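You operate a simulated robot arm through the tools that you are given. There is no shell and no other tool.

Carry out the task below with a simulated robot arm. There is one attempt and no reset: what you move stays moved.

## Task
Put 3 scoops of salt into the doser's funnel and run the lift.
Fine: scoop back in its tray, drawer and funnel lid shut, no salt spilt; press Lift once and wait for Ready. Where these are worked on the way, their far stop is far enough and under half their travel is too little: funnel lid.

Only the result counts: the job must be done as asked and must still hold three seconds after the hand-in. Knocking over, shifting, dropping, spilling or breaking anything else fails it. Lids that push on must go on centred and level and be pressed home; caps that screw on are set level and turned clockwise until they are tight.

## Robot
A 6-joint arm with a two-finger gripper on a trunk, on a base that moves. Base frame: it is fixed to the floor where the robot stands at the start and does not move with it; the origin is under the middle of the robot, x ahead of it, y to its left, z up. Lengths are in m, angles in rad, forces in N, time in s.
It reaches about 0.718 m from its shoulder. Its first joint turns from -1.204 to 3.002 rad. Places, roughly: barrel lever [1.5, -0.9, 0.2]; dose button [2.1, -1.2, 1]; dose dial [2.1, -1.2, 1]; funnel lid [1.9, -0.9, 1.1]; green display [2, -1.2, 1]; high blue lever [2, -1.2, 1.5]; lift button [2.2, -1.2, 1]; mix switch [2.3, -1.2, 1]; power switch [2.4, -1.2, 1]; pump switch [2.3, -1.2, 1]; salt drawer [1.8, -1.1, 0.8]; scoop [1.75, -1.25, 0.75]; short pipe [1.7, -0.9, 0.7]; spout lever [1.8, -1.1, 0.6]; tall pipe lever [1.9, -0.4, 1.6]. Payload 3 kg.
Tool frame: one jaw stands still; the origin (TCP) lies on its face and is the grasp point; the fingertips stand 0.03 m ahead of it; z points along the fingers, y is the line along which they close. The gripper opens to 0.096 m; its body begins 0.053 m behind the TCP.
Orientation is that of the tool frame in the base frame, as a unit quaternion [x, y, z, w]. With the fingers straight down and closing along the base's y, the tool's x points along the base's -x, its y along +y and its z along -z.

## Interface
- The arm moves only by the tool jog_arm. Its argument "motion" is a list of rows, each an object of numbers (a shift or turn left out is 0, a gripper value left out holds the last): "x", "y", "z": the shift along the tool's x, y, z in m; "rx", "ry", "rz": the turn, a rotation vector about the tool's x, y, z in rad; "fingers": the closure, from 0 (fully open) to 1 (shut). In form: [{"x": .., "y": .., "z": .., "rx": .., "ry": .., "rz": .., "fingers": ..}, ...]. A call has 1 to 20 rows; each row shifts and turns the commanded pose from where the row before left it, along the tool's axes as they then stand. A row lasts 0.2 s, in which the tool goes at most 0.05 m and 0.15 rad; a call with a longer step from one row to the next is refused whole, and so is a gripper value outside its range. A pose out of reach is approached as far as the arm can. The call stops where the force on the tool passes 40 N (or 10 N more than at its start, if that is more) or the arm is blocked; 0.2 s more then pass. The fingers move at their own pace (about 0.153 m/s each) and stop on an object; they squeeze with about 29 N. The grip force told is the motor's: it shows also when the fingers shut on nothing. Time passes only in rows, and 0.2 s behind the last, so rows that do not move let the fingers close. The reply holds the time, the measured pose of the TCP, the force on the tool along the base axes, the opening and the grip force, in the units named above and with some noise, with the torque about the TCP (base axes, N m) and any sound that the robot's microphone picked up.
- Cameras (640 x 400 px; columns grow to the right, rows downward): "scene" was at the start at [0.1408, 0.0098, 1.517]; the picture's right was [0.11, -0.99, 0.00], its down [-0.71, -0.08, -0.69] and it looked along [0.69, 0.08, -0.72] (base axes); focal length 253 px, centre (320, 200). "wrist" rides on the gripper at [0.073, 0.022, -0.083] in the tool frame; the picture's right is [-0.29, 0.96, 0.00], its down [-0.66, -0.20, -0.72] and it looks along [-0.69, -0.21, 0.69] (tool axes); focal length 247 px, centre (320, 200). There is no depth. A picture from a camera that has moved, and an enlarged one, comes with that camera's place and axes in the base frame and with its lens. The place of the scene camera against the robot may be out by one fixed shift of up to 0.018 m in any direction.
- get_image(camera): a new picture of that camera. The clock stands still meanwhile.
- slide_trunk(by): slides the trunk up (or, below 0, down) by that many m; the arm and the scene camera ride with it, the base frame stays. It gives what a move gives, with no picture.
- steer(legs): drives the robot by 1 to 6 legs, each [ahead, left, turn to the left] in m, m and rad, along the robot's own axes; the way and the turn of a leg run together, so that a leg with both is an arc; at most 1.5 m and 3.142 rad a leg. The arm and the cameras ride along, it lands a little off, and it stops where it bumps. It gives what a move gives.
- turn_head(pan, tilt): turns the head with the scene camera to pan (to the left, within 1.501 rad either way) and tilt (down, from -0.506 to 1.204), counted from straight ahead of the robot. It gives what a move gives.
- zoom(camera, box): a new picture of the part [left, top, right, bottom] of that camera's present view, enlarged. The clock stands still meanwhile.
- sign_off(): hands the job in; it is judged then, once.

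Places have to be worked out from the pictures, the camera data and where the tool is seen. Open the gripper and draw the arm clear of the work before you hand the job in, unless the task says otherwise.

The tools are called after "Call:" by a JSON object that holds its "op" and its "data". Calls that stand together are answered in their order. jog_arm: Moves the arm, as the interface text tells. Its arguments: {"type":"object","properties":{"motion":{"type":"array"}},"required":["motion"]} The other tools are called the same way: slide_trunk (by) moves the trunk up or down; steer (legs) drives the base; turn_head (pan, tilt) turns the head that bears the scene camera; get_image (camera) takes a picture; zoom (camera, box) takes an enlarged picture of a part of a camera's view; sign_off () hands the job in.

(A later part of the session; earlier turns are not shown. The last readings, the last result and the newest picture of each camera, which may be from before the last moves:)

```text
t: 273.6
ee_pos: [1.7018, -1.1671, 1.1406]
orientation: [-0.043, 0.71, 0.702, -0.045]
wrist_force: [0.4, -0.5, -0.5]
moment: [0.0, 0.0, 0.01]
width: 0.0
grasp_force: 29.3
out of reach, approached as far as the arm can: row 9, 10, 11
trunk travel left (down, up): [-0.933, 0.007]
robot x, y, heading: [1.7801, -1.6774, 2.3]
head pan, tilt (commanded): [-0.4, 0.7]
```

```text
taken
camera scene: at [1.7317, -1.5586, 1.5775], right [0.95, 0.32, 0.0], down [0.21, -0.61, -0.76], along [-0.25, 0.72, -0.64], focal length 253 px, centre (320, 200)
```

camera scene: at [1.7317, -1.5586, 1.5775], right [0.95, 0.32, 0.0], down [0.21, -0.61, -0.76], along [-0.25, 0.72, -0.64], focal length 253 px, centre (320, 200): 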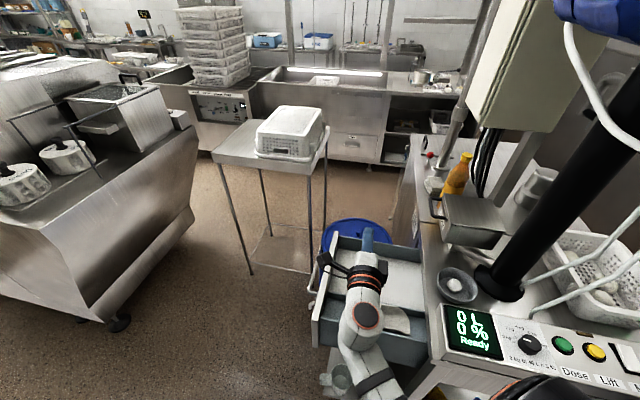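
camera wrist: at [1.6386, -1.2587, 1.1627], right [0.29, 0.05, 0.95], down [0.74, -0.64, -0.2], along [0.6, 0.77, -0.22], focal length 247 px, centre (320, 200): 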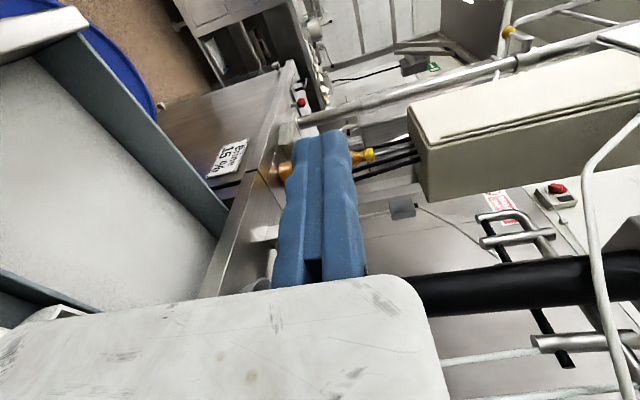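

The fingers now point north with the gripper closed. I zoom on the funnel's lid and handle to locate them exactly.

Call:
{"op": "zoom", "data": {"camera": "scene", "box": [400, 160, 560, 260]}}

Call:
{"op": "turn_head", "data": {"pan": -0.75, "tilt": 0.55}}

Call:
{"op": "zoom", "data": {"camera": "scene", "box": [240, 160, 440, 285]}}

```text
4.00 times, centred on (480, 210) of scene
camera zoom: at [1.7317, -1.5586, 1.5775], right [0.95, 0.32, 0.0], down [0.21, -0.61, -0.76], along [-0.25, 0.72, -0.64], focal length 1012 px, centre (-320, 160)
```

zoom: 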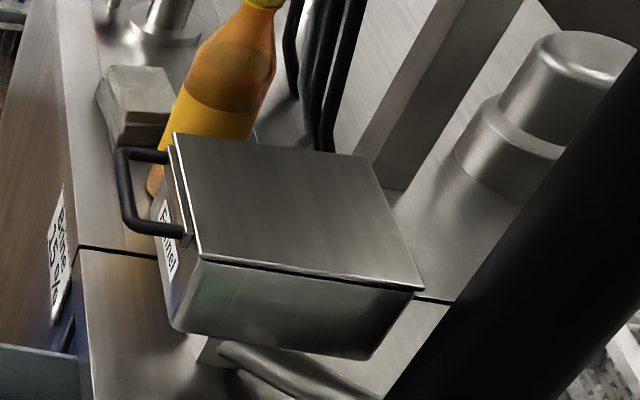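

```text
t: 274.4
ee_pos: [1.6997, -1.1681, 1.1388]
orientation: [-0.043, 0.711, 0.701, -0.046]
wrist_force: [-0.9, -0.7, 0.4]
moment: [-0.01, -0.02, 0.0]
width: 0.0
grasp_force: 29.1
trunk travel left (down, up): [-0.933, 0.007]
robot x, y, heading: [1.7848, -1.6801, 2.296]
head pan, tilt (commanded): [-0.75, 0.55]
```

```text
3.20 times, centred on (340, 222) of scene
camera zoom: at [1.7605, -1.5498, 1.5906], right [1.0, -0.02, 0.0], down [-0.01, -0.52, -0.85], along [0.02, 0.85, -0.52], focal length 810 px, centre (256, 128)
```

zoom: 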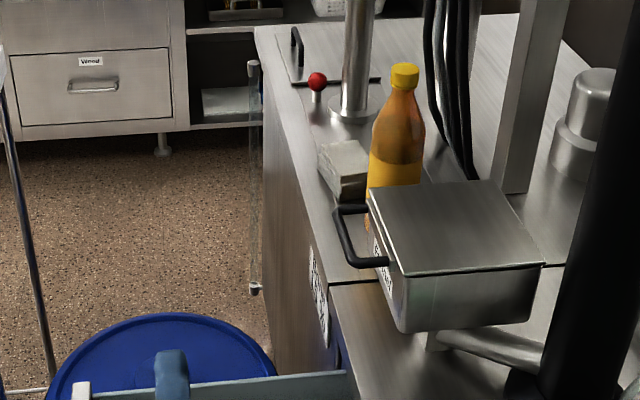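

The lid's handle bar runs from about (1.859,−0.901) to (1.870,−0.983) at z≈1.095, with the hinge at x≈2.03. My plan is to pinch the bar with the fingers along it and roll the wrist with the lid. I move to a position just south of the bar with the gripper open 38 mm.

Call:
{"op": "jog_arm", "data": {"motion": [{"x": -0.0355, "y": -0.0061, "z": 0.0174, "fingers": 0.6}, {"x": -0.0355, "y": -0.0061, "z": 0.0174}, {"x": -0.0355, "y": -0.0061, "z": 0.0174}, {"x": -0.0355, "y": -0.0061, "z": 0.0174}, {"x": -0.0355, "y": -0.0061, "z": 0.0174}]}}

Call:
{"op": "get_image", "data": {"camera": "wrist"}}

Call:
{"op": "zoom", "data": {"camera": "scene", "box": [240, 160, 440, 285]}}

```text
t: 275.6
ee_pos: [1.7619, -1.0635, 1.189]
orientation: [-0.041, 0.709, 0.702, -0.044]
wrist_force: [0.8, 0.5, -0.9]
moment: [-0.01, 0.02, 0.02]
width: 0.0384
grasp_force: 0.1
out of reach, approached as far as the arm can: row 1, 2, 3, 4, 5
trunk travel left (down, up): [-0.933, 0.007]
robot x, y, heading: [1.7809, -1.6796, 2.298]
head pan, tilt (commanded): [-0.75, 0.55]
```

```text
taken
camera wrist: at [1.6997, -1.1556, 1.2118], right [0.3, 0.04, 0.95], down [0.74, -0.64, -0.2], along [0.6, 0.77, -0.22], focal length 247 px, centre (320, 200)
```

wrist: 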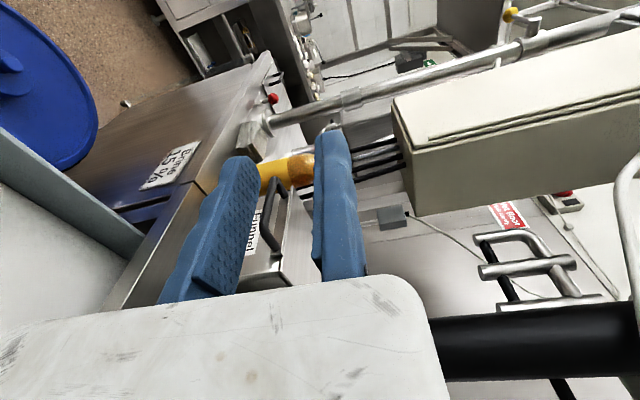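

```text
3.20 times, centred on (340, 222) of scene
camera zoom: at [1.7607, -1.5484, 1.5905], right [1.0, -0.02, 0.0], down [-0.01, -0.52, -0.85], along [0.02, 0.85, -0.52], focal length 810 px, centre (256, 128)
```

zoom: 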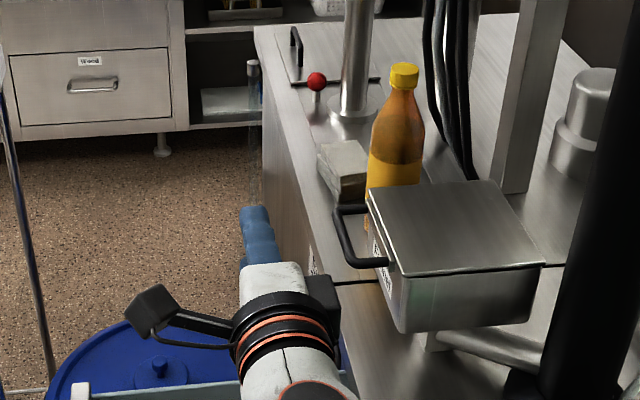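

The arm was too folded there, so I'll approach the bar from the west instead: jaws above and below it, then slide east. I move to the pre-position west of the bar.

Call:
{"op": "jog_arm", "data": {"motion": [{"x": -0.0082, "y": -0.0202, "z": 0.0291}, {"x": -0.0082, "y": -0.0202, "z": 0.0291}, {"x": -0.0082, "y": -0.0202, "z": 0.0291}, {"x": -0.0082, "y": -0.0202, "z": 0.0291}]}}

Call:
{"op": "get_image", "data": {"camera": "wrist"}}

Call:
{"op": "zoom", "data": {"camera": "scene", "box": [240, 160, 440, 285]}}

```text
t: 276.6
ee_pos: [1.7389, -0.9584, 1.18]
orientation: [-0.043, 0.712, 0.699, -0.044]
wrist_force: [-0.8, -0.2, -0.2]
moment: [0.03, 0.01, -0.03]
width: 0.0383
grasp_force: 0.0
out of reach, approached as far as the arm can: row 1, 2, 3, 4
trunk travel left (down, up): [-0.933, 0.007]
robot x, y, heading: [1.7802, -1.6776, 2.3]
head pan, tilt (commanded): [-0.75, 0.55]
```

```text
taken
camera wrist: at [1.6768, -1.0502, 1.2023], right [0.29, 0.05, 0.95], down [0.74, -0.64, -0.19], along [0.6, 0.77, -0.23], focal length 247 px, centre (320, 200)
```

wrist: 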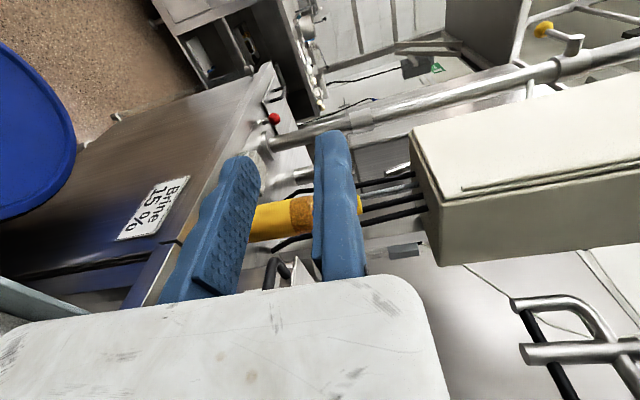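

```text
3.20 times, centred on (340, 222) of scene
camera zoom: at [1.7602, -1.548, 1.5905], right [1.0, -0.02, 0.0], down [-0.01, -0.52, -0.85], along [0.02, 0.85, -0.52], focal length 810 px, centre (256, 128)
```

zoom: 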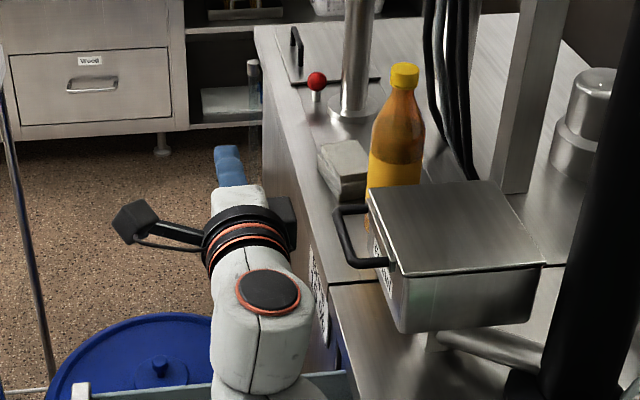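

This orientation is awkward from my present heading. I retract the arm to fingers-down first, then take a new stance further west facing north, where fingers-forward equals fingers-north.

Call:
{"op": "jog_arm", "data": {"motion": [{"z": -0.04}, {"z": -0.04}, {"z": -0.04}, {"z": -0.04}, {"z": -0.04}]}}

Call:
{"op": "jog_arm", "data": {"motion": [{"rx": 0.15}, {"rx": 0.15}, {"rx": 0.15}, {"rx": 0.15}, {"rx": 0.15}, {"rx": 0.15}, {"rx": 0.15}, {"rx": 0.15}, {"rx": 0.15}, {"rx": 0.15}, {"rx": 0.07}]}}

Call:
{"op": "get_image", "data": {"camera": "scene"}}

```text
t: 277.9
ee_pos: [1.7668, -1.1587, 1.1808]
orientation: [-0.041, 0.707, 0.704, -0.047]
wrist_force: [-0.4, -1.7, 0.6]
moment: [0.0, -0.03, 0.0]
width: 0.0384
grasp_force: 0.2
trunk travel left (down, up): [-0.933, 0.007]
robot x, y, heading: [1.7821, -1.6736, 2.296]
head pan, tilt (commanded): [-0.75, 0.55]
```

```text
t: 280.2
ee_pos: [1.7937, -1.17, 1.1777]
orientation: [-0.062, 0.998, -0.002, -0.005]
wrist_force: [-0.4, -0.7, -1.0]
moment: [-0.01, 0.01, 0.0]
width: 0.0386
grasp_force: 0.1
out of reach, approached as far as the arm can: row 9, 10, 11
trunk travel left (down, up): [-0.933, 0.007]
robot x, y, heading: [1.7811, -1.6776, 2.3]
head pan, tilt (commanded): [-0.75, 0.55]
```

```text
taken
camera scene: at [1.7609, -1.5495, 1.5906], right [1.0, -0.02, 0.0], down [-0.01, -0.52, -0.85], along [0.02, 0.85, -0.52], focal length 253 px, centre (320, 200)
```

scene: 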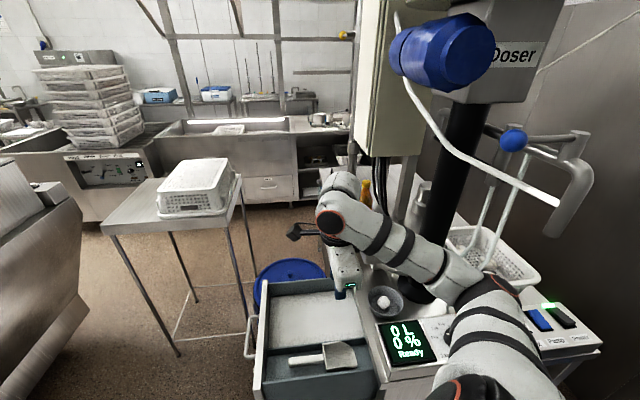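

I now see a more natural stance: west of the drawer facing east, so that the scoop lies straight ahead in the standard hand orientation. I drive west, turn right to heading 0.1, then come up in front of the drawer.

Call:
{"op": "steer", "data": {"legs": [[0.351, 0.423, 0.0], [0.0, 0.0, -2.2]]}}

Call:
{"op": "turn_head", "data": {"pan": 0.6, "tilt": 0.6}}

Call:
{"op": "get_image", "data": {"camera": "scene"}}

```text
t: 288.7
ee_pos: [1.6336, -2.0095, 1.1769]
orientation: [0.862, 0.506, 0.004, -0.003]
wrist_force: [-0.7, 1.0, -0.1]
moment: [0.01, 0.02, 0.04]
width: 0.0381
grasp_force: 0.1
trunk travel left (down, up): [-0.933, 0.007]
robot x, y, heading: [1.2301, -1.6975, 0.096]
head pan, tilt (commanded): [-0.75, 0.55]
```

```text
t: 290.2
ee_pos: [1.6329, -2.0084, 1.1765]
orientation: [0.862, 0.507, 0.002, -0.004]
wrist_force: [0.1, 0.6, 0.2]
moment: [-0.03, 0.0, -0.01]
width: 0.0384
grasp_force: 0.1
trunk travel left (down, up): [-0.933, 0.007]
robot x, y, heading: [1.2312, -1.699, 0.097]
head pan, tilt (commanded): [0.6, 0.6]
```

```text
taken
camera scene: at [1.3595, -1.6375, 1.5861], right [0.64, -0.77, 0.0], down [-0.43, -0.36, -0.83], along [0.63, 0.53, -0.56], focal length 253 px, centre (320, 200)
```

scene: 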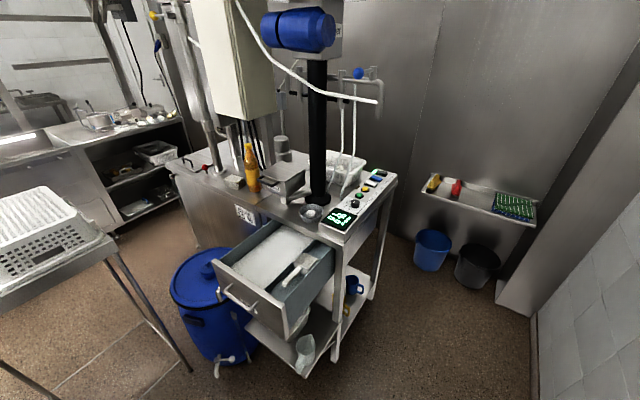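

A clear overview: the drawer, funnel and panel ahead, barrel tap at about (1.51,−0.89). I drive up in front of the drawer to (1.30,−1.15), keeping clear of the barrel's tap.

Call:
{"op": "steer", "data": {"legs": [[0.123, 0.54, 0.0]]}}

Call:
{"op": "turn_head", "data": {"pan": 0.25, "tilt": 0.7}}

Call:
{"op": "get_image", "data": {"camera": "scene"}}

Call:
{"op": "zoom", "data": {"camera": "scene", "box": [230, 60, 430, 185]}}

```text
t: 293.4
ee_pos: [1.7053, -1.4617, 1.177]
orientation: [0.863, 0.505, 0.002, -0.003]
wrist_force: [0.0, -0.9, -0.5]
moment: [-0.02, -0.01, 0.0]
width: 0.0386
grasp_force: 0.0
trunk travel left (down, up): [-0.933, 0.007]
robot x, y, heading: [1.3043, -1.1465, 0.091]
head pan, tilt (commanded): [0.6, 0.6]
```

```text
t: 294.2
ee_pos: [1.7057, -1.4607, 1.1776]
orientation: [0.863, 0.505, 0.004, -0.003]
wrist_force: [0.0, 0.3, 1.1]
moment: [0.02, 0.01, 0.0]
width: 0.0382
grasp_force: 0.1
trunk travel left (down, up): [-0.933, 0.007]
robot x, y, heading: [1.3039, -1.1476, 0.09]
head pan, tilt (commanded): [0.25, 0.7]
```

```text
taken
camera scene: at [1.445, -1.1145, 1.5775], right [0.33, -0.94, 0.0], down [-0.61, -0.21, -0.77], along [0.72, 0.26, -0.64], focal length 253 px, centre (320, 200)
```

scene: 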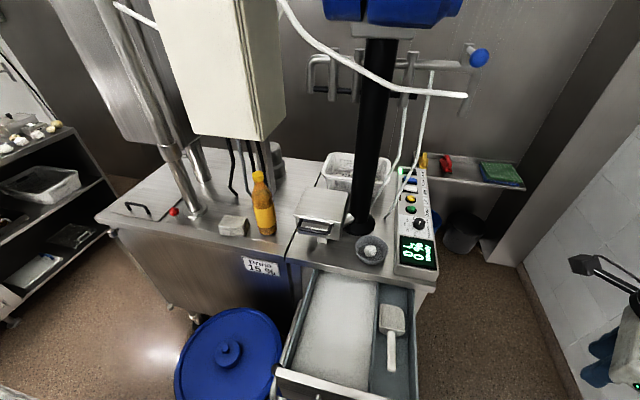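

```text
3.20 times, centred on (330, 122) of scene
camera zoom: at [1.445, -1.1145, 1.5775], right [0.33, -0.94, 0.0], down [-0.61, -0.21, -0.77], along [0.72, 0.26, -0.64], focal length 810 px, centre (288, 448)
```

zoom: 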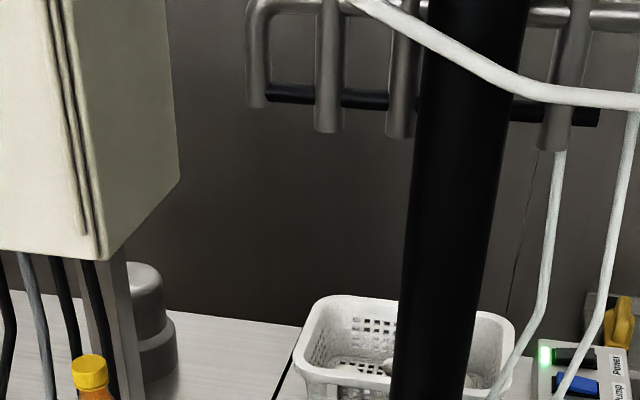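

This is the right place: scoop, salt and funnel are all straight ahead. I unwind the wrist to the standard orientation (closing across the scoop handle).

Call:
{"op": "jog_arm", "data": {"motion": [{"rz": -0.145}, {"rz": -0.145}, {"rz": -0.145}, {"rz": -0.145}, {"rz": -0.145}, {"rz": -0.145}, {"rz": -0.145}, {"rz": -0.145}, {"rz": -0.145}, {"rz": -0.145}, {"rz": -0.145}, {"rz": -0.145}, {"rz": -0.145}, {"rz": -0.145}, {"rz": -0.14}]}}

Call:
{"op": "get_image", "data": {"camera": "scene"}}

```text
t: 297.4
ee_pos: [1.7043, -1.4606, 1.1779]
orientation: [-0.044, 0.999, 0.003, 0.002]
wrist_force: [-0.1, -0.5, 0.3]
moment: [0.02, -0.01, -0.01]
width: 0.0382
grasp_force: 0.1
trunk travel left (down, up): [-0.933, 0.007]
robot x, y, heading: [1.2995, -1.1525, 0.088]
head pan, tilt (commanded): [0.25, 0.7]
```

```text
taken
camera scene: at [1.4452, -1.1149, 1.5775], right [0.33, -0.94, 0.0], down [-0.61, -0.21, -0.76], along [0.72, 0.25, -0.64], focal length 253 px, centre (320, 200)
```

scene: 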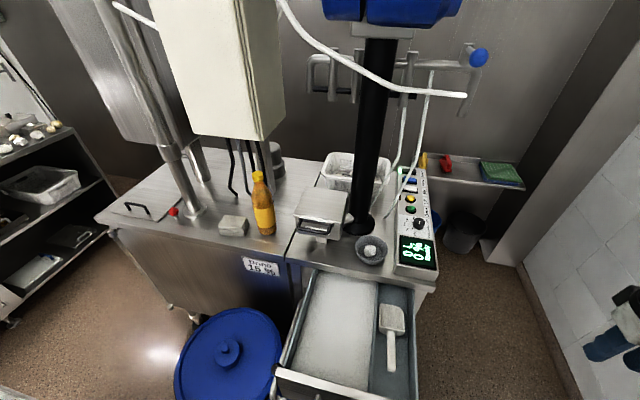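

Now I prepare to lift the lid from below with closed fingers pointing east: I lower the trunk, close the gripper and pitch the fingers forward here in free space.

Call:
{"op": "slide_trunk", "data": {"by": -0.18}}

Call:
{"op": "jog_arm", "data": {"motion": [{"ry": -0.15, "fingers": 1.0}, {"ry": -0.15}, {"ry": -0.15}, {"ry": -0.15}, {"ry": -0.15}, {"ry": -0.15}, {"ry": -0.15}, {"ry": -0.15}, {"ry": -0.15}, {"ry": -0.15}, {"ry": -0.07}]}}

Call:
{"op": "turn_head", "data": {"pan": -0.2, "tilt": 0.8}}

Call:
{"op": "get_image", "data": {"camera": "scene"}}

```text
t: 299.4
ee_pos: [1.7044, -1.4608, 0.9971]
orientation: [-0.042, 0.999, 0.004, 0.002]
wrist_force: [0.0, 0.5, 0.1]
moment: [0.0, 0.01, 0.0]
width: 0.0385
grasp_force: 0.0
trunk travel left (down, up): [-0.753, 0.187]
robot x, y, heading: [1.3036, -1.1496, 0.094]
head pan, tilt (commanded): [0.25, 0.7]
```

```text
t: 301.8
ee_pos: [1.7482, -1.3681, 0.9788]
orientation: [-0.014, 0.743, 0.016, 0.669]
wrist_force: [0.3, -0.1, 0.6]
moment: [-0.02, 0.02, 0.0]
width: 0.0001
grasp_force: 29.0
out of reach, approached as far as the arm can: row 1, 2, 3, 4, 5, 6, 10, 11
trunk travel left (down, up): [-0.753, 0.187]
robot x, y, heading: [1.3044, -1.1474, 0.09]
head pan, tilt (commanded): [0.25, 0.7]
```

```text
t: 302.7
ee_pos: [1.7481, -1.3685, 0.9796]
orientation: [-0.013, 0.742, 0.015, 0.67]
wrist_force: [-0.1, -0.1, 0.7]
moment: [0.0, -0.03, 0.01]
width: 0.0
grasp_force: 29.2
trunk travel left (down, up): [-0.753, 0.187]
robot x, y, heading: [1.3055, -1.1449, 0.089]
head pan, tilt (commanded): [-0.201, 0.799]
```

```text
taken
camera scene: at [1.4451, -1.152, 1.3893], right [-0.11, -0.99, 0.0], down [-0.71, 0.08, -0.7], along [0.69, -0.08, -0.72], focal length 253 px, centre (320, 200)
```

scene: 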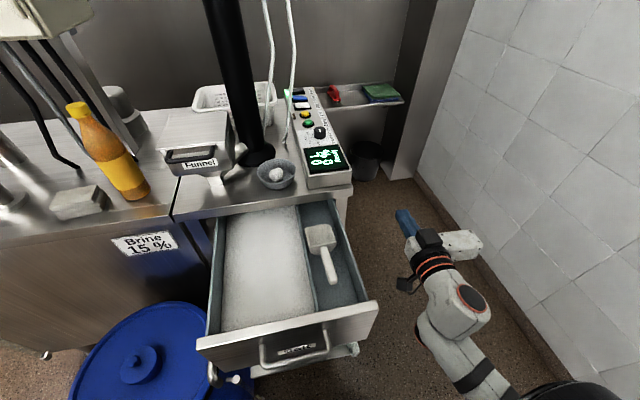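

The fingers point east. I raise the hand to clear the drawer's rim and move it north across the drawer toward the funnel.

Call:
{"op": "jog_arm", "data": {"motion": [{"x": -0.033, "z": -0.0034}, {"x": -0.033, "z": -0.0034}, {"x": -0.033, "z": -0.0034}, {"y": 0.042}, {"y": 0.042}, {"y": 0.042}, {"y": 0.042}, {"y": 0.042}]}}

Call:
{"op": "get_image", "data": {"camera": "scene"}}

```text
t: 304.5
ee_pos: [1.7322, -1.263, 1.0571]
orientation: [-0.029, 0.706, 0.033, 0.707]
wrist_force: [-0.1, 0.0, -0.3]
moment: [-0.01, 0.02, -0.01]
width: 0.0002
grasp_force: 29.2
out of reach, approached as far as the arm can: row 2, 3, 6, 7, 8
trunk travel left (down, up): [-0.753, 0.187]
robot x, y, heading: [1.3064, -1.1453, 0.087]
head pan, tilt (commanded): [-0.201, 0.799]
```

```text
taken
camera scene: at [1.4457, -1.1503, 1.3892], right [-0.11, -0.99, 0.0], down [-0.71, 0.08, -0.7], along [0.69, -0.08, -0.72], focal length 253 px, centre (320, 200)
```

scene: 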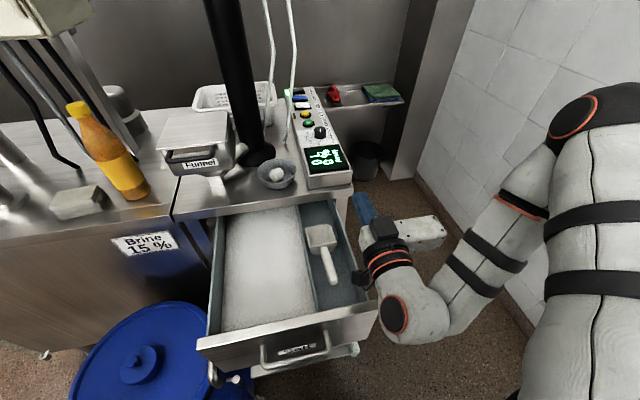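

The wrist is too close to the shoulder here. I back the base 0.15 m so the arm can unfold, then move the hand left.

Call:
{"op": "steer", "data": {"legs": [[-0.15, 0.0, 0.0]]}}

Call:
{"op": "jog_arm", "data": {"motion": [{"z": 0.04}, {"z": 0.04}, {"z": 0.03, "y": 0.03}, {"y": 0.042}, {"y": 0.042}, {"y": 0.042}, {"y": 0.042}, {"y": 0.042}, {"y": 0.042}]}}

Call:
{"op": "get_image", "data": {"camera": "scene"}}

```text
t: 305.9
ee_pos: [1.5837, -1.2773, 1.0557]
orientation: [-0.028, 0.706, 0.034, 0.707]
wrist_force: [-0.5, 0.0, -0.7]
moment: [-0.04, 0.02, 0.0]
width: 0.0002
grasp_force: 29.1
trunk travel left (down, up): [-0.753, 0.187]
robot x, y, heading: [1.1566, -1.16, 0.093]
head pan, tilt (commanded): [-0.201, 0.799]
```

```text
t: 307.9
ee_pos: [1.6148, -1.2737, 1.1001]
orientation: [-0.03, 0.706, 0.035, 0.707]
wrist_force: [-0.5, -0.6, -0.6]
moment: [-0.04, -0.02, -0.02]
width: 0.0
grasp_force: 29.4
out of reach, approached as far as the arm can: row 1, 2, 3, 4, 5, 6, 7, 8, 9
trunk travel left (down, up): [-0.753, 0.187]
robot x, y, heading: [1.1539, -1.1576, 0.086]
head pan, tilt (commanded): [-0.201, 0.799]
```

```text
taken
camera scene: at [1.2971, -1.1652, 1.3893], right [-0.11, -0.99, 0.0], down [-0.71, 0.08, -0.7], along [0.69, -0.08, -0.72], focal length 253 px, centre (320, 200)
```

scene: 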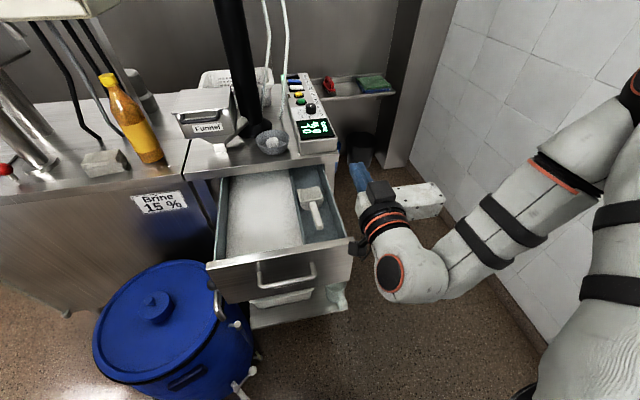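

The arm sits in an elbow-out configuration and cannot reach left from here. I pitch the fingers down again and will use a stance to the south-west of the drawer (heading 1.2), where scoop and funnel both lie forward-right, the arm's good region.

Call:
{"op": "jog_arm", "data": {"motion": [{"ry": 0.15}, {"ry": 0.15}, {"ry": 0.15}, {"ry": 0.15}, {"ry": 0.15}, {"ry": 0.15}, {"ry": 0.15}, {"ry": 0.15}, {"ry": 0.15}, {"ry": 0.15}, {"ry": 0.07}]}}

Call:
{"op": "get_image", "data": {"camera": "scene"}}

```text
t: 310.3
ee_pos: [1.5494, -1.4152, 1.0334]
orientation: [-0.045, 0.999, 0.004, 0.001]
wrist_force: [1.0, -0.3, -0.1]
moment: [-0.02, 0.03, -0.01]
width: 0.0
grasp_force: 28.7
out of reach, approached as far as the arm can: row 1, 2, 4, 5, 6, 7, 8, 9, 10, 11
trunk travel left (down, up): [-0.753, 0.187]
robot x, y, heading: [1.1585, -1.1646, 0.086]
head pan, tilt (commanded): [-0.201, 0.799]
```

```text
taken
camera scene: at [1.2973, -1.1653, 1.3892], right [-0.11, -0.99, 0.0], down [-0.71, 0.08, -0.7], along [0.69, -0.08, -0.72], focal length 253 px, centre (320, 200)
```

scene: 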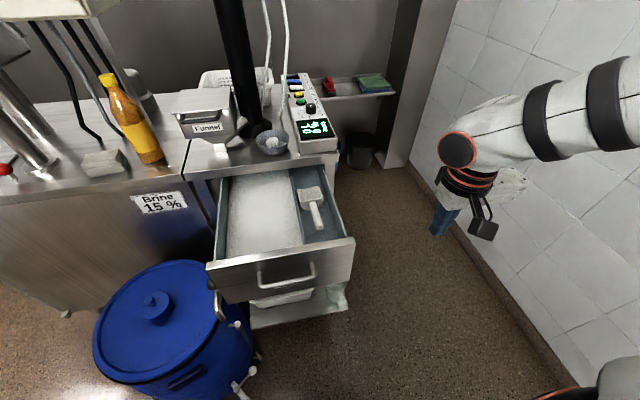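

I raise the trunk again and lower the hand relative to it, to bring the arm back to its regular configuration.

Call:
{"op": "slide_trunk", "data": {"by": 0.18}}

Call:
{"op": "jog_arm", "data": {"motion": [{"z": 0.045}, {"z": 0.045}, {"z": 0.045}, {"z": 0.045}, {"z": 0.045}]}}

Call:
{"op": "get_image", "data": {"camera": "scene"}}

```text
t: 312.3
ee_pos: [1.5489, -1.4146, 1.213]
orientation: [-0.044, 0.999, 0.005, 0.003]
wrist_force: [0.2, -0.3, -0.1]
moment: [0.01, 0.0, 0.0]
width: 0.0
grasp_force: 29.1
trunk travel left (down, up): [-0.933, 0.007]
robot x, y, heading: [1.1545, -1.1647, 0.094]
head pan, tilt (commanded): [-0.201, 0.799]
```

```text
t: 313.5
ee_pos: [1.5525, -1.4121, 0.9886]
orientation: [-0.045, 0.999, 0.006, 0.002]
wrist_force: [-1.0, 0.7, -0.1]
moment: [0.01, 0.01, 0.02]
width: 0.0
grasp_force: 28.7
trunk travel left (down, up): [-0.933, 0.007]
robot x, y, heading: [1.1573, -1.1563, 0.091]
head pan, tilt (commanded): [-0.201, 0.799]
```

```text
taken
camera scene: at [1.2992, -1.1658, 1.5691], right [-0.11, -0.99, 0.0], down [-0.71, 0.08, -0.7], along [0.69, -0.08, -0.72], focal length 253 px, centre (320, 200)
```

scene: 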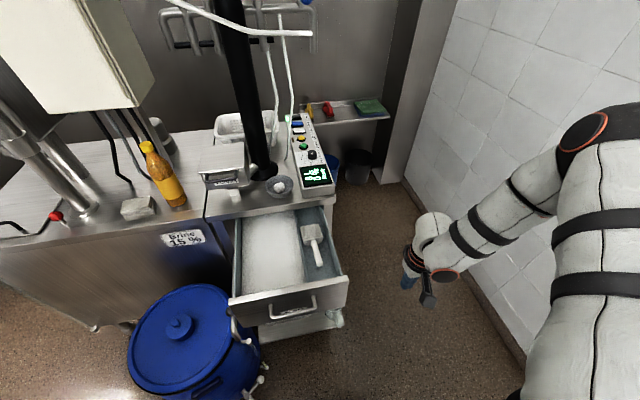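

The elbow is now on the right-hand side. I push the hand forward 0.12 m to see whether the arm returns to the elbow-left configuration that worked before.

Call:
{"op": "jog_arm", "data": {"motion": [{"x": -0.04}, {"x": -0.04}, {"x": -0.04}, {"x": -0.03}]}}

Call:
{"op": "get_image", "data": {"camera": "scene"}}

```text
t: 314.5
ee_pos: [1.5778, -1.4405, 0.9998]
orientation: [-0.045, 0.999, 0.003, 0.005]
wrist_force: [0.2, -0.2, 0.6]
moment: [-0.02, 0.0, 0.01]
width: 0.0
grasp_force: 29.0
out of reach, approached as far as the arm can: row 1, 2, 3, 4
trunk travel left (down, up): [-0.933, 0.007]
robot x, y, heading: [1.1586, -1.1587, 0.096]
head pan, tilt (commanded): [-0.201, 0.799]
```

```text
taken
camera scene: at [1.2976, -1.1651, 1.5692], right [-0.11, -0.99, 0.0], down [-0.71, 0.08, -0.7], along [0.69, -0.08, -0.72], focal length 253 px, centre (320, 200)
```

scene: 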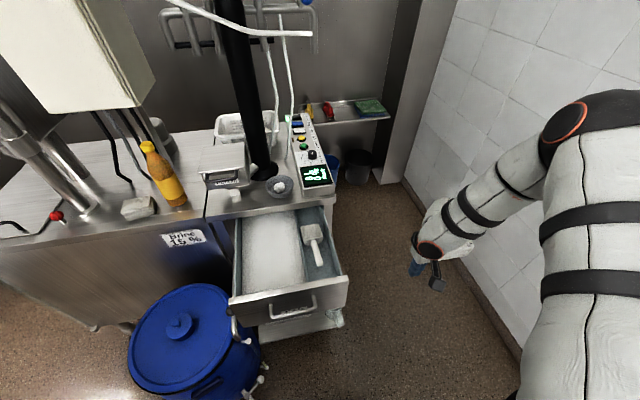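

In this configuration the arm is at its limit. I repeat the sequence that worked before: back, left, then forward-right, to flip to the elbow-left configuration.

Call:
{"op": "jog_arm", "data": {"motion": [{"x": 0.03}, {"x": 0.03}, {"y": 0.03}, {"y": 0.03}, {"y": 0.03}, {"y": 0.03}, {"y": 0.03}]}}

Call:
{"op": "jog_arm", "data": {"motion": [{"x": -0.03, "y": -0.02}, {"x": -0.03, "y": -0.02}, {"x": -0.03, "y": -0.02}, {"x": -0.03, "y": -0.02}, {"x": -0.03, "y": -0.02}]}}

Call:
{"op": "get_image", "data": {"camera": "scene"}}

```text
t: 316.1
ee_pos: [1.4821, -1.3274, 1.0064]
orientation: [-0.044, 0.999, 0.006, 0.003]
wrist_force: [1.2, -0.6, 0.4]
moment: [0.0, 0.03, -0.02]
width: 0.0002
grasp_force: 28.9
out of reach, approached as far as the arm can: row 6, 7
trunk travel left (down, up): [-0.933, 0.007]
robot x, y, heading: [1.1567, -1.1636, 0.093]
head pan, tilt (commanded): [-0.201, 0.799]
```

```text
t: 317.3
ee_pos: [1.5811, -1.4468, 1.0121]
orientation: [-0.045, 0.999, 0.004, 0.004]
wrist_force: [0.4, -0.8, -0.2]
moment: [0.02, 0.0, -0.03]
width: 0.0
grasp_force: 28.9
out of reach, approached as far as the arm can: row 1, 2, 3, 4, 5
trunk travel left (down, up): [-0.933, 0.007]
robot x, y, heading: [1.1604, -1.1578, 0.094]
head pan, tilt (commanded): [-0.201, 0.799]
```

```text
taken
camera scene: at [1.2976, -1.1662, 1.5692], right [-0.11, -0.99, 0.0], down [-0.71, 0.08, -0.7], along [0.69, -0.08, -0.72], focal length 253 px, centre (320, 200)
```

scene: 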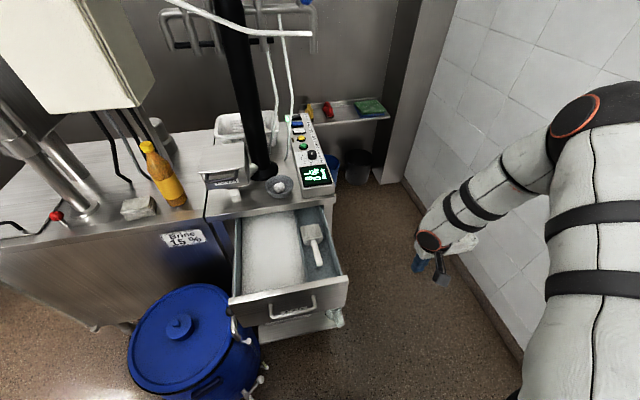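

I try straightening the arm (further down and forward), since flipping elbow sides needs to pass through the stretched pose.

Call:
{"op": "jog_arm", "data": {"motion": [{"z": 0.04}, {"z": 0.04}, {"z": 0.04}, {"z": 0.03, "x": -0.02}, {"x": -0.04}, {"x": -0.04}, {"x": -0.04}, {"x": -0.04}]}}

Call:
{"op": "get_image", "data": {"camera": "scene"}}

```text
t: 319.1
ee_pos: [1.5728, -1.4479, 0.9743]
orientation: [-0.045, 0.999, 0.004, 0.004]
wrist_force: [-0.1, 0.0, -0.5]
moment: [-0.02, 0.01, 0.01]
width: 0.0
grasp_force: 29.6
out of reach, approached as far as the arm can: row 1, 2, 3, 4, 5, 6, 7, 8
trunk travel left (down, up): [-0.933, 0.007]
robot x, y, heading: [1.1573, -1.1615, 0.093]
head pan, tilt (commanded): [-0.201, 0.799]
```

```text
taken
camera scene: at [1.2971, -1.1651, 1.5693], right [-0.11, -0.99, 0.0], down [-0.71, 0.08, -0.7], along [0.69, -0.08, -0.72], focal length 253 px, centre (320, 200)
```

scene: 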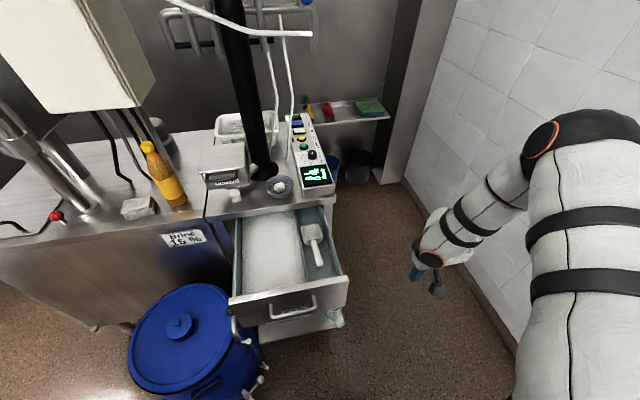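

A wrist limit binds here. I turn the tool 0.9 rad clockwise (as it was with the bucket) and try the forward move again.

Call:
{"op": "jog_arm", "data": {"motion": [{"rz": 0.15}, {"rz": 0.15}, {"rz": 0.15}, {"rz": 0.15}, {"rz": 0.15}, {"rz": 0.15}]}}

Call:
{"op": "jog_arm", "data": {"motion": [{"x": 0.02, "y": 0.03}, {"x": 0.02, "y": 0.03}, {"x": 0.02, "y": 0.03}, {"x": 0.02, "y": 0.03}, {"x": 0.02, "y": 0.03}]}}

Call:
{"op": "get_image", "data": {"camera": "scene"}}

```text
t: 320.5
ee_pos: [1.573, -1.4463, 0.9755]
orientation: [0.395, 0.918, 0.005, 0.002]
wrist_force: [0.1, -1.0, 0.2]
moment: [-0.01, -0.03, -0.01]
width: 0.0001
grasp_force: 29.2
trunk travel left (down, up): [-0.933, 0.007]
robot x, y, heading: [1.1591, -1.1611, 0.094]
head pan, tilt (commanded): [-0.201, 0.799]
```

```text
t: 321.7
ee_pos: [1.5224, -1.3594, 0.9802]
orientation: [0.395, 0.919, 0.006, 0.001]
wrist_force: [-0.1, 0.4, 0.4]
moment: [-0.03, -0.01, 0.0]
width: 0.0001
grasp_force: 29.2
out of reach, approached as far as the arm can: row 1, 2, 3, 4, 5
trunk travel left (down, up): [-0.933, 0.007]
robot x, y, heading: [1.1559, -1.1656, 0.092]
head pan, tilt (commanded): [-0.201, 0.799]
```

```text
taken
camera scene: at [1.297, -1.1652, 1.5693], right [-0.11, -0.99, 0.0], down [-0.71, 0.08, -0.7], along [0.69, -0.08, -0.72], focal length 253 px, centre (320, 200)
```

scene: 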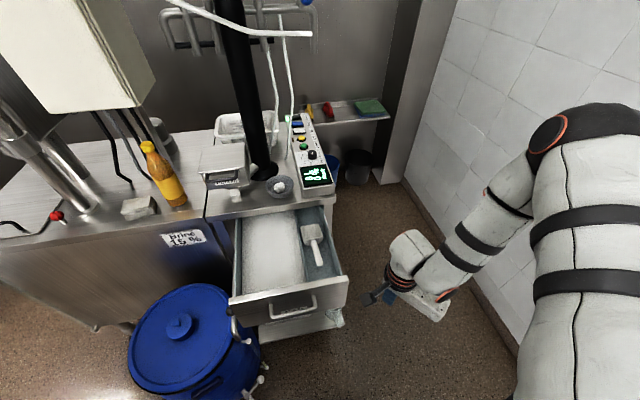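

Still elbow-right. I try straight forward from this yaw.

Call:
{"op": "jog_arm", "data": {"motion": [{"x": -0.0276, "y": 0.029}, {"x": -0.0276, "y": 0.029}, {"x": -0.0276, "y": 0.029}, {"x": -0.0276, "y": 0.029}, {"x": -0.0276, "y": 0.029}]}}

Call:
{"op": "get_image", "data": {"camera": "scene"}}

```text
t: 322.9
ee_pos: [1.57, -1.426, 0.9937]
orientation: [0.395, 0.919, 0.006, 0.001]
wrist_force: [0.0, 0.0, -0.9]
moment: [0.0, -0.01, -0.05]
width: 0.0
grasp_force: 29.4
out of reach, approached as far as the arm can: row 1, 2, 3, 4, 5
trunk travel left (down, up): [-0.933, 0.007]
robot x, y, heading: [1.1562, -1.1635, 0.09]
head pan, tilt (commanded): [-0.201, 0.799]
```

```text
taken
camera scene: at [1.2972, -1.1655, 1.5693], right [-0.11, -0.99, 0.0], down [-0.71, 0.08, -0.7], along [0.69, -0.08, -0.72], focal length 253 px, centre (320, 200)
```

scene: 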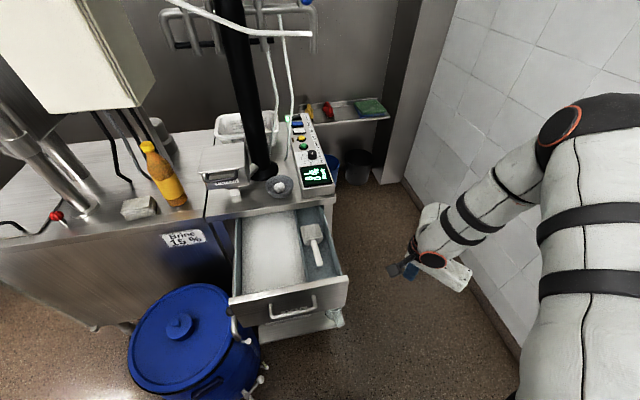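

The arm slides along a joint limit. Stretching it fully forward with the fingers horizontal did restore the regular configuration before, so I do that along y≈−1.42, south of the counter.

Call:
{"op": "jog_arm", "data": {"motion": [{"rz": -0.15}, {"rz": -0.15}, {"rz": -0.15}, {"rz": -0.15}, {"rz": -0.15}, {"rz": -0.15}, {"ry": -0.15}, {"ry": -0.15}, {"ry": -0.15}, {"ry": -0.15}, {"ry": -0.15}, {"ry": -0.15}, {"ry": -0.15}, {"ry": -0.15}, {"ry": -0.15}, {"ry": -0.15}]}}

Call:
{"op": "jog_arm", "data": {"motion": [{"z": 0.04, "x": -0.02}, {"z": 0.04, "x": -0.02}, {"z": 0.04, "x": -0.02}, {"z": 0.04, "x": -0.02}, {"z": 0.04, "x": -0.02}, {"z": 0.04, "x": -0.02}, {"z": 0.04, "x": -0.02}, {"z": 0.04}, {"z": 0.04}, {"z": 0.04}]}}

Call:
{"op": "get_image", "data": {"camera": "scene"}}

```text
t: 326.3
ee_pos: [1.5521, -1.4583, 1.0576]
orientation: [-0.029, 0.729, 0.034, 0.683]
wrist_force: [-0.4, -0.9, -0.1]
moment: [0.01, 0.0, -0.01]
width: 0.0
grasp_force: 29.0
out of reach, approached as far as the arm can: row 11, 12, 13, 14, 15
trunk travel left (down, up): [-0.933, 0.007]
robot x, y, heading: [1.1566, -1.1609, 0.086]
head pan, tilt (commanded): [-0.201, 0.799]
```

```text
t: 328.5
ee_pos: [1.9153, -1.4224, 1.1734]
orientation: [-0.03, 0.728, 0.034, 0.684]
wrist_force: [0.6, -0.8, 0.1]
moment: [0.01, -0.02, 0.04]
width: 0.0
grasp_force: 29.1
out of reach, approached as far as the arm can: row 4, 5, 10
trunk travel left (down, up): [-0.933, 0.007]
robot x, y, heading: [1.1576, -1.1642, 0.094]
head pan, tilt (commanded): [-0.201, 0.799]
```

```text
taken
camera scene: at [1.2956, -1.1667, 1.5694], right [-0.11, -0.99, 0.0], down [-0.71, 0.08, -0.7], along [0.69, -0.08, -0.72], focal length 253 px, centre (320, 200)
```

scene: 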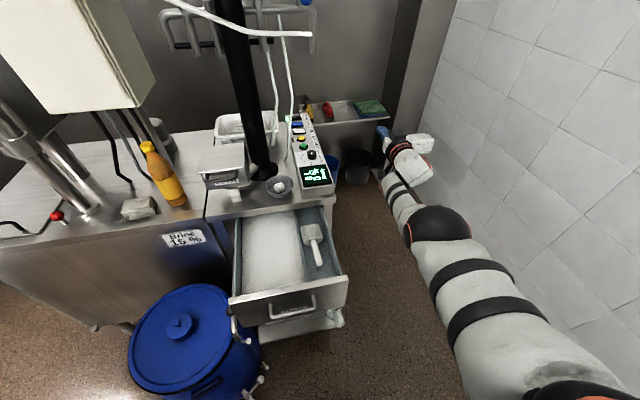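

The arm is now stretched along y≈−1.42 with the fingers forward. From this configuration I move the hand left over the drawer, above the display's height.

Call:
{"op": "jog_arm", "data": {"motion": [{"z": -0.035}, {"z": -0.035}, {"y": 0.04}, {"y": 0.04}, {"y": 0.04}, {"y": 0.04}, {"y": 0.04}, {"y": 0.04}]}}

Call:
{"op": "get_image", "data": {"camera": "scene"}}

```text
t: 330.3
ee_pos: [1.8306, -1.2572, 1.1772]
orientation: [-0.035, 0.728, 0.042, 0.683]
wrist_force: [-0.2, -0.4, 0.3]
moment: [0.03, 0.02, 0.0]
width: 0.0
grasp_force: 29.2
out of reach, approached as far as the arm can: row 6, 7, 8
trunk travel left (down, up): [-0.933, 0.007]
robot x, y, heading: [1.1558, -1.1605, 0.094]
head pan, tilt (commanded): [-0.201, 0.799]
```

```text
taken
camera scene: at [1.2965, -1.1658, 1.5693], right [-0.11, -0.99, 0.0], down [-0.71, 0.08, -0.7], along [0.69, -0.08, -0.72], focal length 253 px, centre (320, 200)
```

scene: 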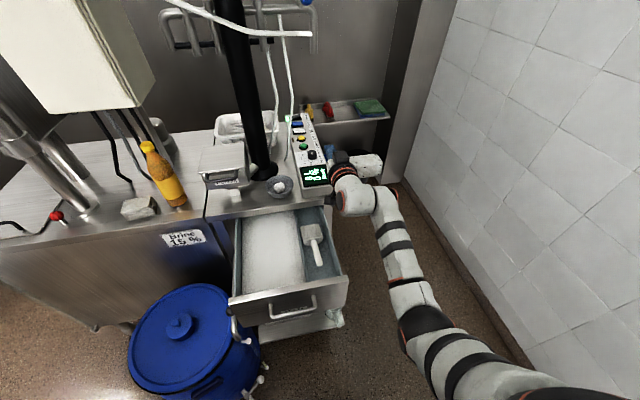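

Leftward reach ends here with forward-pointing fingers, so I take the south-west stance at heading 1.2: back south, turn left with the arm passing above the drawer.

Call:
{"op": "steer", "data": {"legs": [[0.012, -0.343, 0.0], [0.0, 0.0, 1.106]]}}

Call:
{"op": "turn_head", "data": {"pan": -0.5, "tilt": 0.6}}

Call:
{"op": "get_image", "data": {"camera": "scene"}}

Call:
{"op": "get_image", "data": {"camera": "wrist"}}

```text
t: 335.3
ee_pos: [1.5814, -0.9392, 1.1784]
orientation: [-0.415, 0.599, 0.397, 0.557]
wrist_force: [0.7, 0.4, -0.2]
moment: [0.0, 0.01, 0.04]
width: 0.0001
grasp_force: 29.2
trunk travel left (down, up): [-0.933, 0.007]
robot x, y, heading: [1.1964, -1.5034, 1.207]
head pan, tilt (commanded): [-0.201, 0.799]
```

```text
t: 336.1
ee_pos: [1.5814, -0.9384, 1.1786]
orientation: [-0.415, 0.599, 0.397, 0.557]
wrist_force: [0.6, -0.1, 0.4]
moment: [0.02, 0.0, 0.01]
width: 0.0
grasp_force: 29.2
trunk travel left (down, up): [-0.933, 0.007]
robot x, y, heading: [1.2004, -1.5016, 1.208]
head pan, tilt (commanded): [-0.499, 0.6]
```

```text
taken
camera scene: at [1.2944, -1.3985, 1.5861], right [0.65, -0.76, 0.0], down [-0.43, -0.37, -0.82], along [0.63, 0.54, -0.57], focal length 253 px, centre (320, 200)
```

scene: 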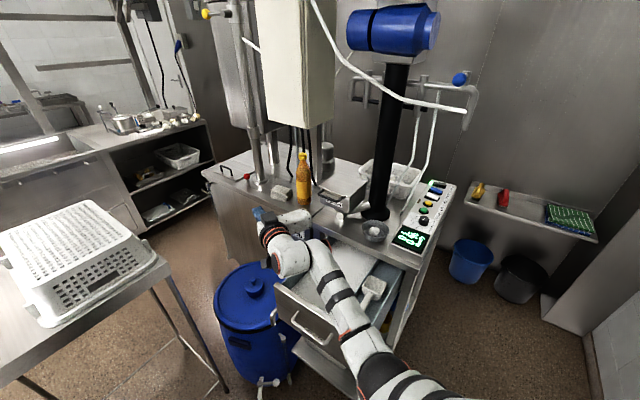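

```text
taken
camera wrist: at [1.5292, -1.0144, 1.1092], right [-0.89, 0.34, 0.31], down [-0.03, -0.71, 0.7], along [0.46, 0.61, 0.64], focal length 247 px, centre (320, 200)
```

wrist: 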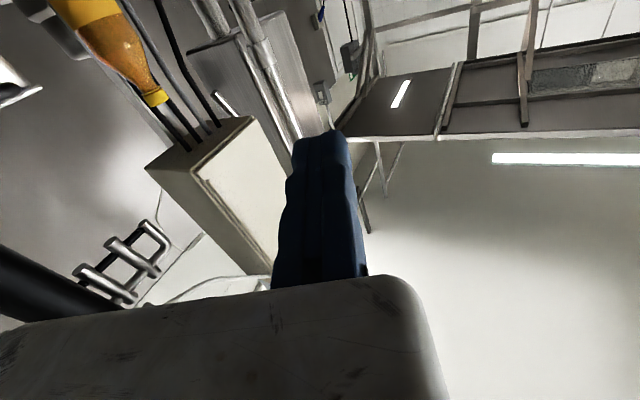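

The arm now has a good stretched posture. I roll the hand by +1.57 so its body hangs below and the camera sits on the left, away from the black column.

Call:
{"op": "jog_arm", "data": {"motion": [{"rz": 0.15}, {"rz": 0.15}, {"rz": 0.15}, {"rz": 0.15}, {"rz": 0.15}, {"rz": 0.15}, {"rz": 0.15}, {"rz": 0.15}, {"rz": 0.15}, {"rz": 0.15}, {"rz": 0.07}]}}

Call:
{"op": "get_image", "data": {"camera": "wrist"}}

```text
t: 338.5
ee_pos: [1.5127, -0.8906, 1.171]
orientation: [0.042, 0.714, 0.677, 0.173]
wrist_force: [-0.6, 1.0, -0.1]
moment: [0.01, -0.01, 0.01]
width: 0.0001
grasp_force: 29.0
out of reach, approached as far as the arm can: row 1, 2, 3, 8, 9, 10
trunk travel left (down, up): [-0.933, 0.007]
robot x, y, heading: [1.2014, -1.5064, 1.203]
head pan, tilt (commanded): [-0.499, 0.6]
```

```text
taken
camera wrist: at [1.4144, -0.9485, 1.1806], right [0.11, -0.01, 0.99], down [0.43, -0.9, -0.06], along [0.89, 0.44, -0.09], focal length 247 px, centre (320, 200)
```

wrist: 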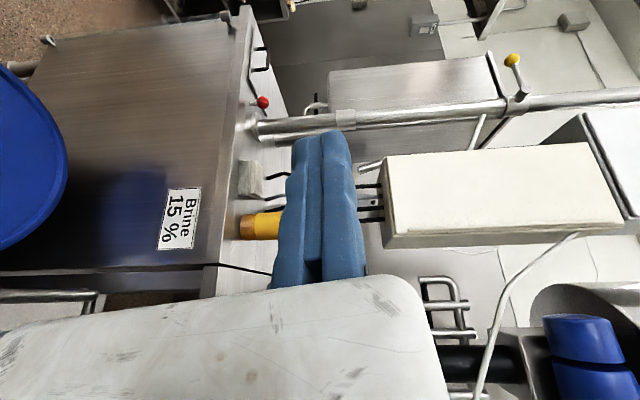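

Rolled. I drive the base a little closer and lower the trunk 0.12 m, then look at where the hand is relative to the lid's handle.

Call:
{"op": "steer", "data": {"legs": [[0.099, -0.1, 0.0]]}}

Call:
{"op": "slide_trunk", "data": {"by": -0.12}}

Call:
{"op": "turn_head", "data": {"pan": -0.45, "tilt": 0.55}}

Call:
{"op": "get_image", "data": {"camera": "scene"}}

Call:
{"op": "get_image", "data": {"camera": "wrist"}}

```text
t: 339.9
ee_pos: [1.6403, -0.8378, 1.1715]
orientation: [0.043, 0.714, 0.677, 0.175]
wrist_force: [0.4, -0.8, 0.6]
moment: [-0.01, 0.01, 0.0]
width: 0.0001
grasp_force: 28.7
trunk travel left (down, up): [-0.933, 0.007]
robot x, y, heading: [1.3251, -1.449, 1.205]
head pan, tilt (commanded): [-0.499, 0.6]
```

```text
t: 341.4
ee_pos: [1.6415, -0.8378, 1.0519]
orientation: [0.041, 0.715, 0.676, 0.175]
wrist_force: [-0.8, 0.5, 0.0]
moment: [-0.01, -0.01, 0.01]
width: 0.0
grasp_force: 29.0
trunk travel left (down, up): [-0.813, 0.127]
robot x, y, heading: [1.3288, -1.4488, 1.202]
head pan, tilt (commanded): [-0.499, 0.6]
```

```text
t: 342.0
ee_pos: [1.6412, -0.8379, 1.0517]
orientation: [0.042, 0.714, 0.676, 0.174]
wrist_force: [0.1, -0.9, -0.1]
moment: [0.02, -0.01, 0.0]
width: 0.0
grasp_force: 28.6
trunk travel left (down, up): [-0.813, 0.127]
robot x, y, heading: [1.3264, -1.4496, 1.199]
head pan, tilt (commanded): [-0.45, 0.55]
```

```text
taken
camera scene: at [1.4207, -1.3392, 1.4706], right [0.68, -0.73, 0.0], down [-0.38, -0.36, -0.85], along [0.62, 0.58, -0.52], focal length 253 px, centre (320, 200)
```

scene: 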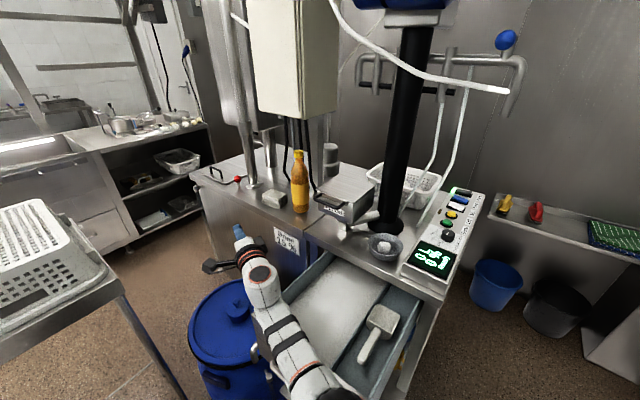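

```text
taken
camera wrist: at [1.5438, -0.8938, 1.0603], right [0.11, -0.01, 0.99], down [0.43, -0.9, -0.05], along [0.9, 0.44, -0.09], focal length 247 px, centre (320, 200)
```

wrist: 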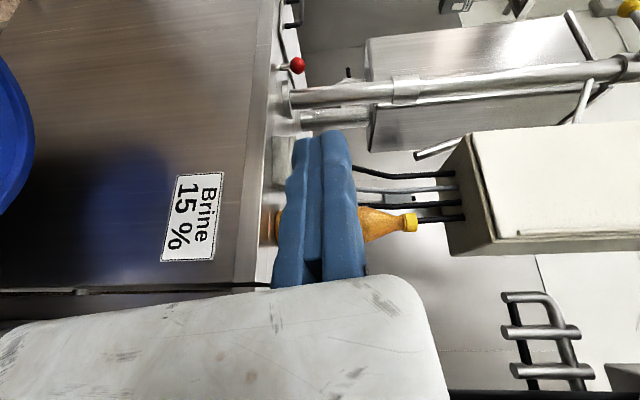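

I move the hand south-east above the drawer to just west of the handle bar.

Call:
{"op": "jog_arm", "data": {"motion": [{"x": -0.0331, "y": -0.0012, "z": -0.0154}, {"x": -0.0331, "y": -0.0012, "z": -0.0154}, {"x": -0.0331, "y": -0.0012, "z": -0.0154}, {"x": -0.0331, "y": -0.0012, "z": -0.0154}, {"x": -0.0331, "y": -0.0012, "z": -0.0154}, {"x": -0.0331, "y": -0.0012, "z": -0.0154}]}}

Call:
{"op": "zoom", "data": {"camera": "scene", "box": [240, 140, 440, 265]}}

Call:
{"op": "get_image", "data": {"camera": "wrist"}}

```text
t: 343.4
ee_pos: [1.8032, -0.9806, 1.0818]
orientation: [0.043, 0.714, 0.677, 0.174]
wrist_force: [0.8, 0.0, 0.2]
moment: [0.0, 0.01, 0.01]
width: 0.0
grasp_force: 29.1
out of reach, approached as far as the arm can: row 1, 2
trunk travel left (down, up): [-0.813, 0.127]
robot x, y, heading: [1.3237, -1.445, 1.2]
head pan, tilt (commanded): [-0.45, 0.55]
```

```text
3.20 times, centred on (340, 202) of scene
camera zoom: at [1.4224, -1.3409, 1.4707], right [0.68, -0.73, 0.0], down [-0.38, -0.36, -0.85], along [0.62, 0.58, -0.52], focal length 810 px, centre (256, 192)
```

zoom: 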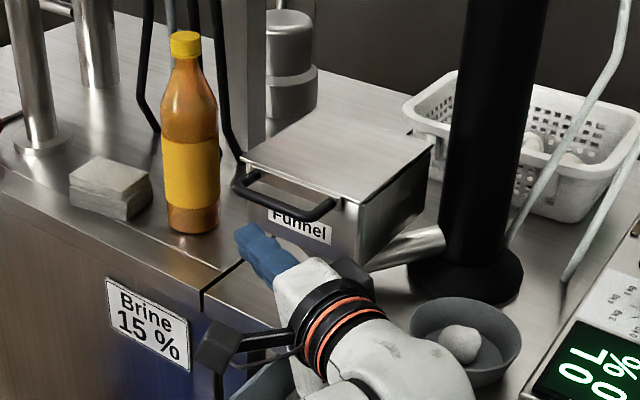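

```text
taken
camera wrist: at [1.7056, -1.0366, 1.0925], right [0.11, -0.01, 0.99], down [0.43, -0.9, -0.06], along [0.89, 0.44, -0.09], focal length 247 px, centre (320, 200)
```

wrist: 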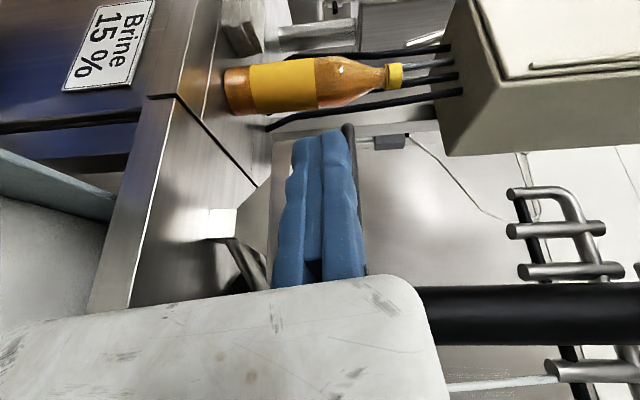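

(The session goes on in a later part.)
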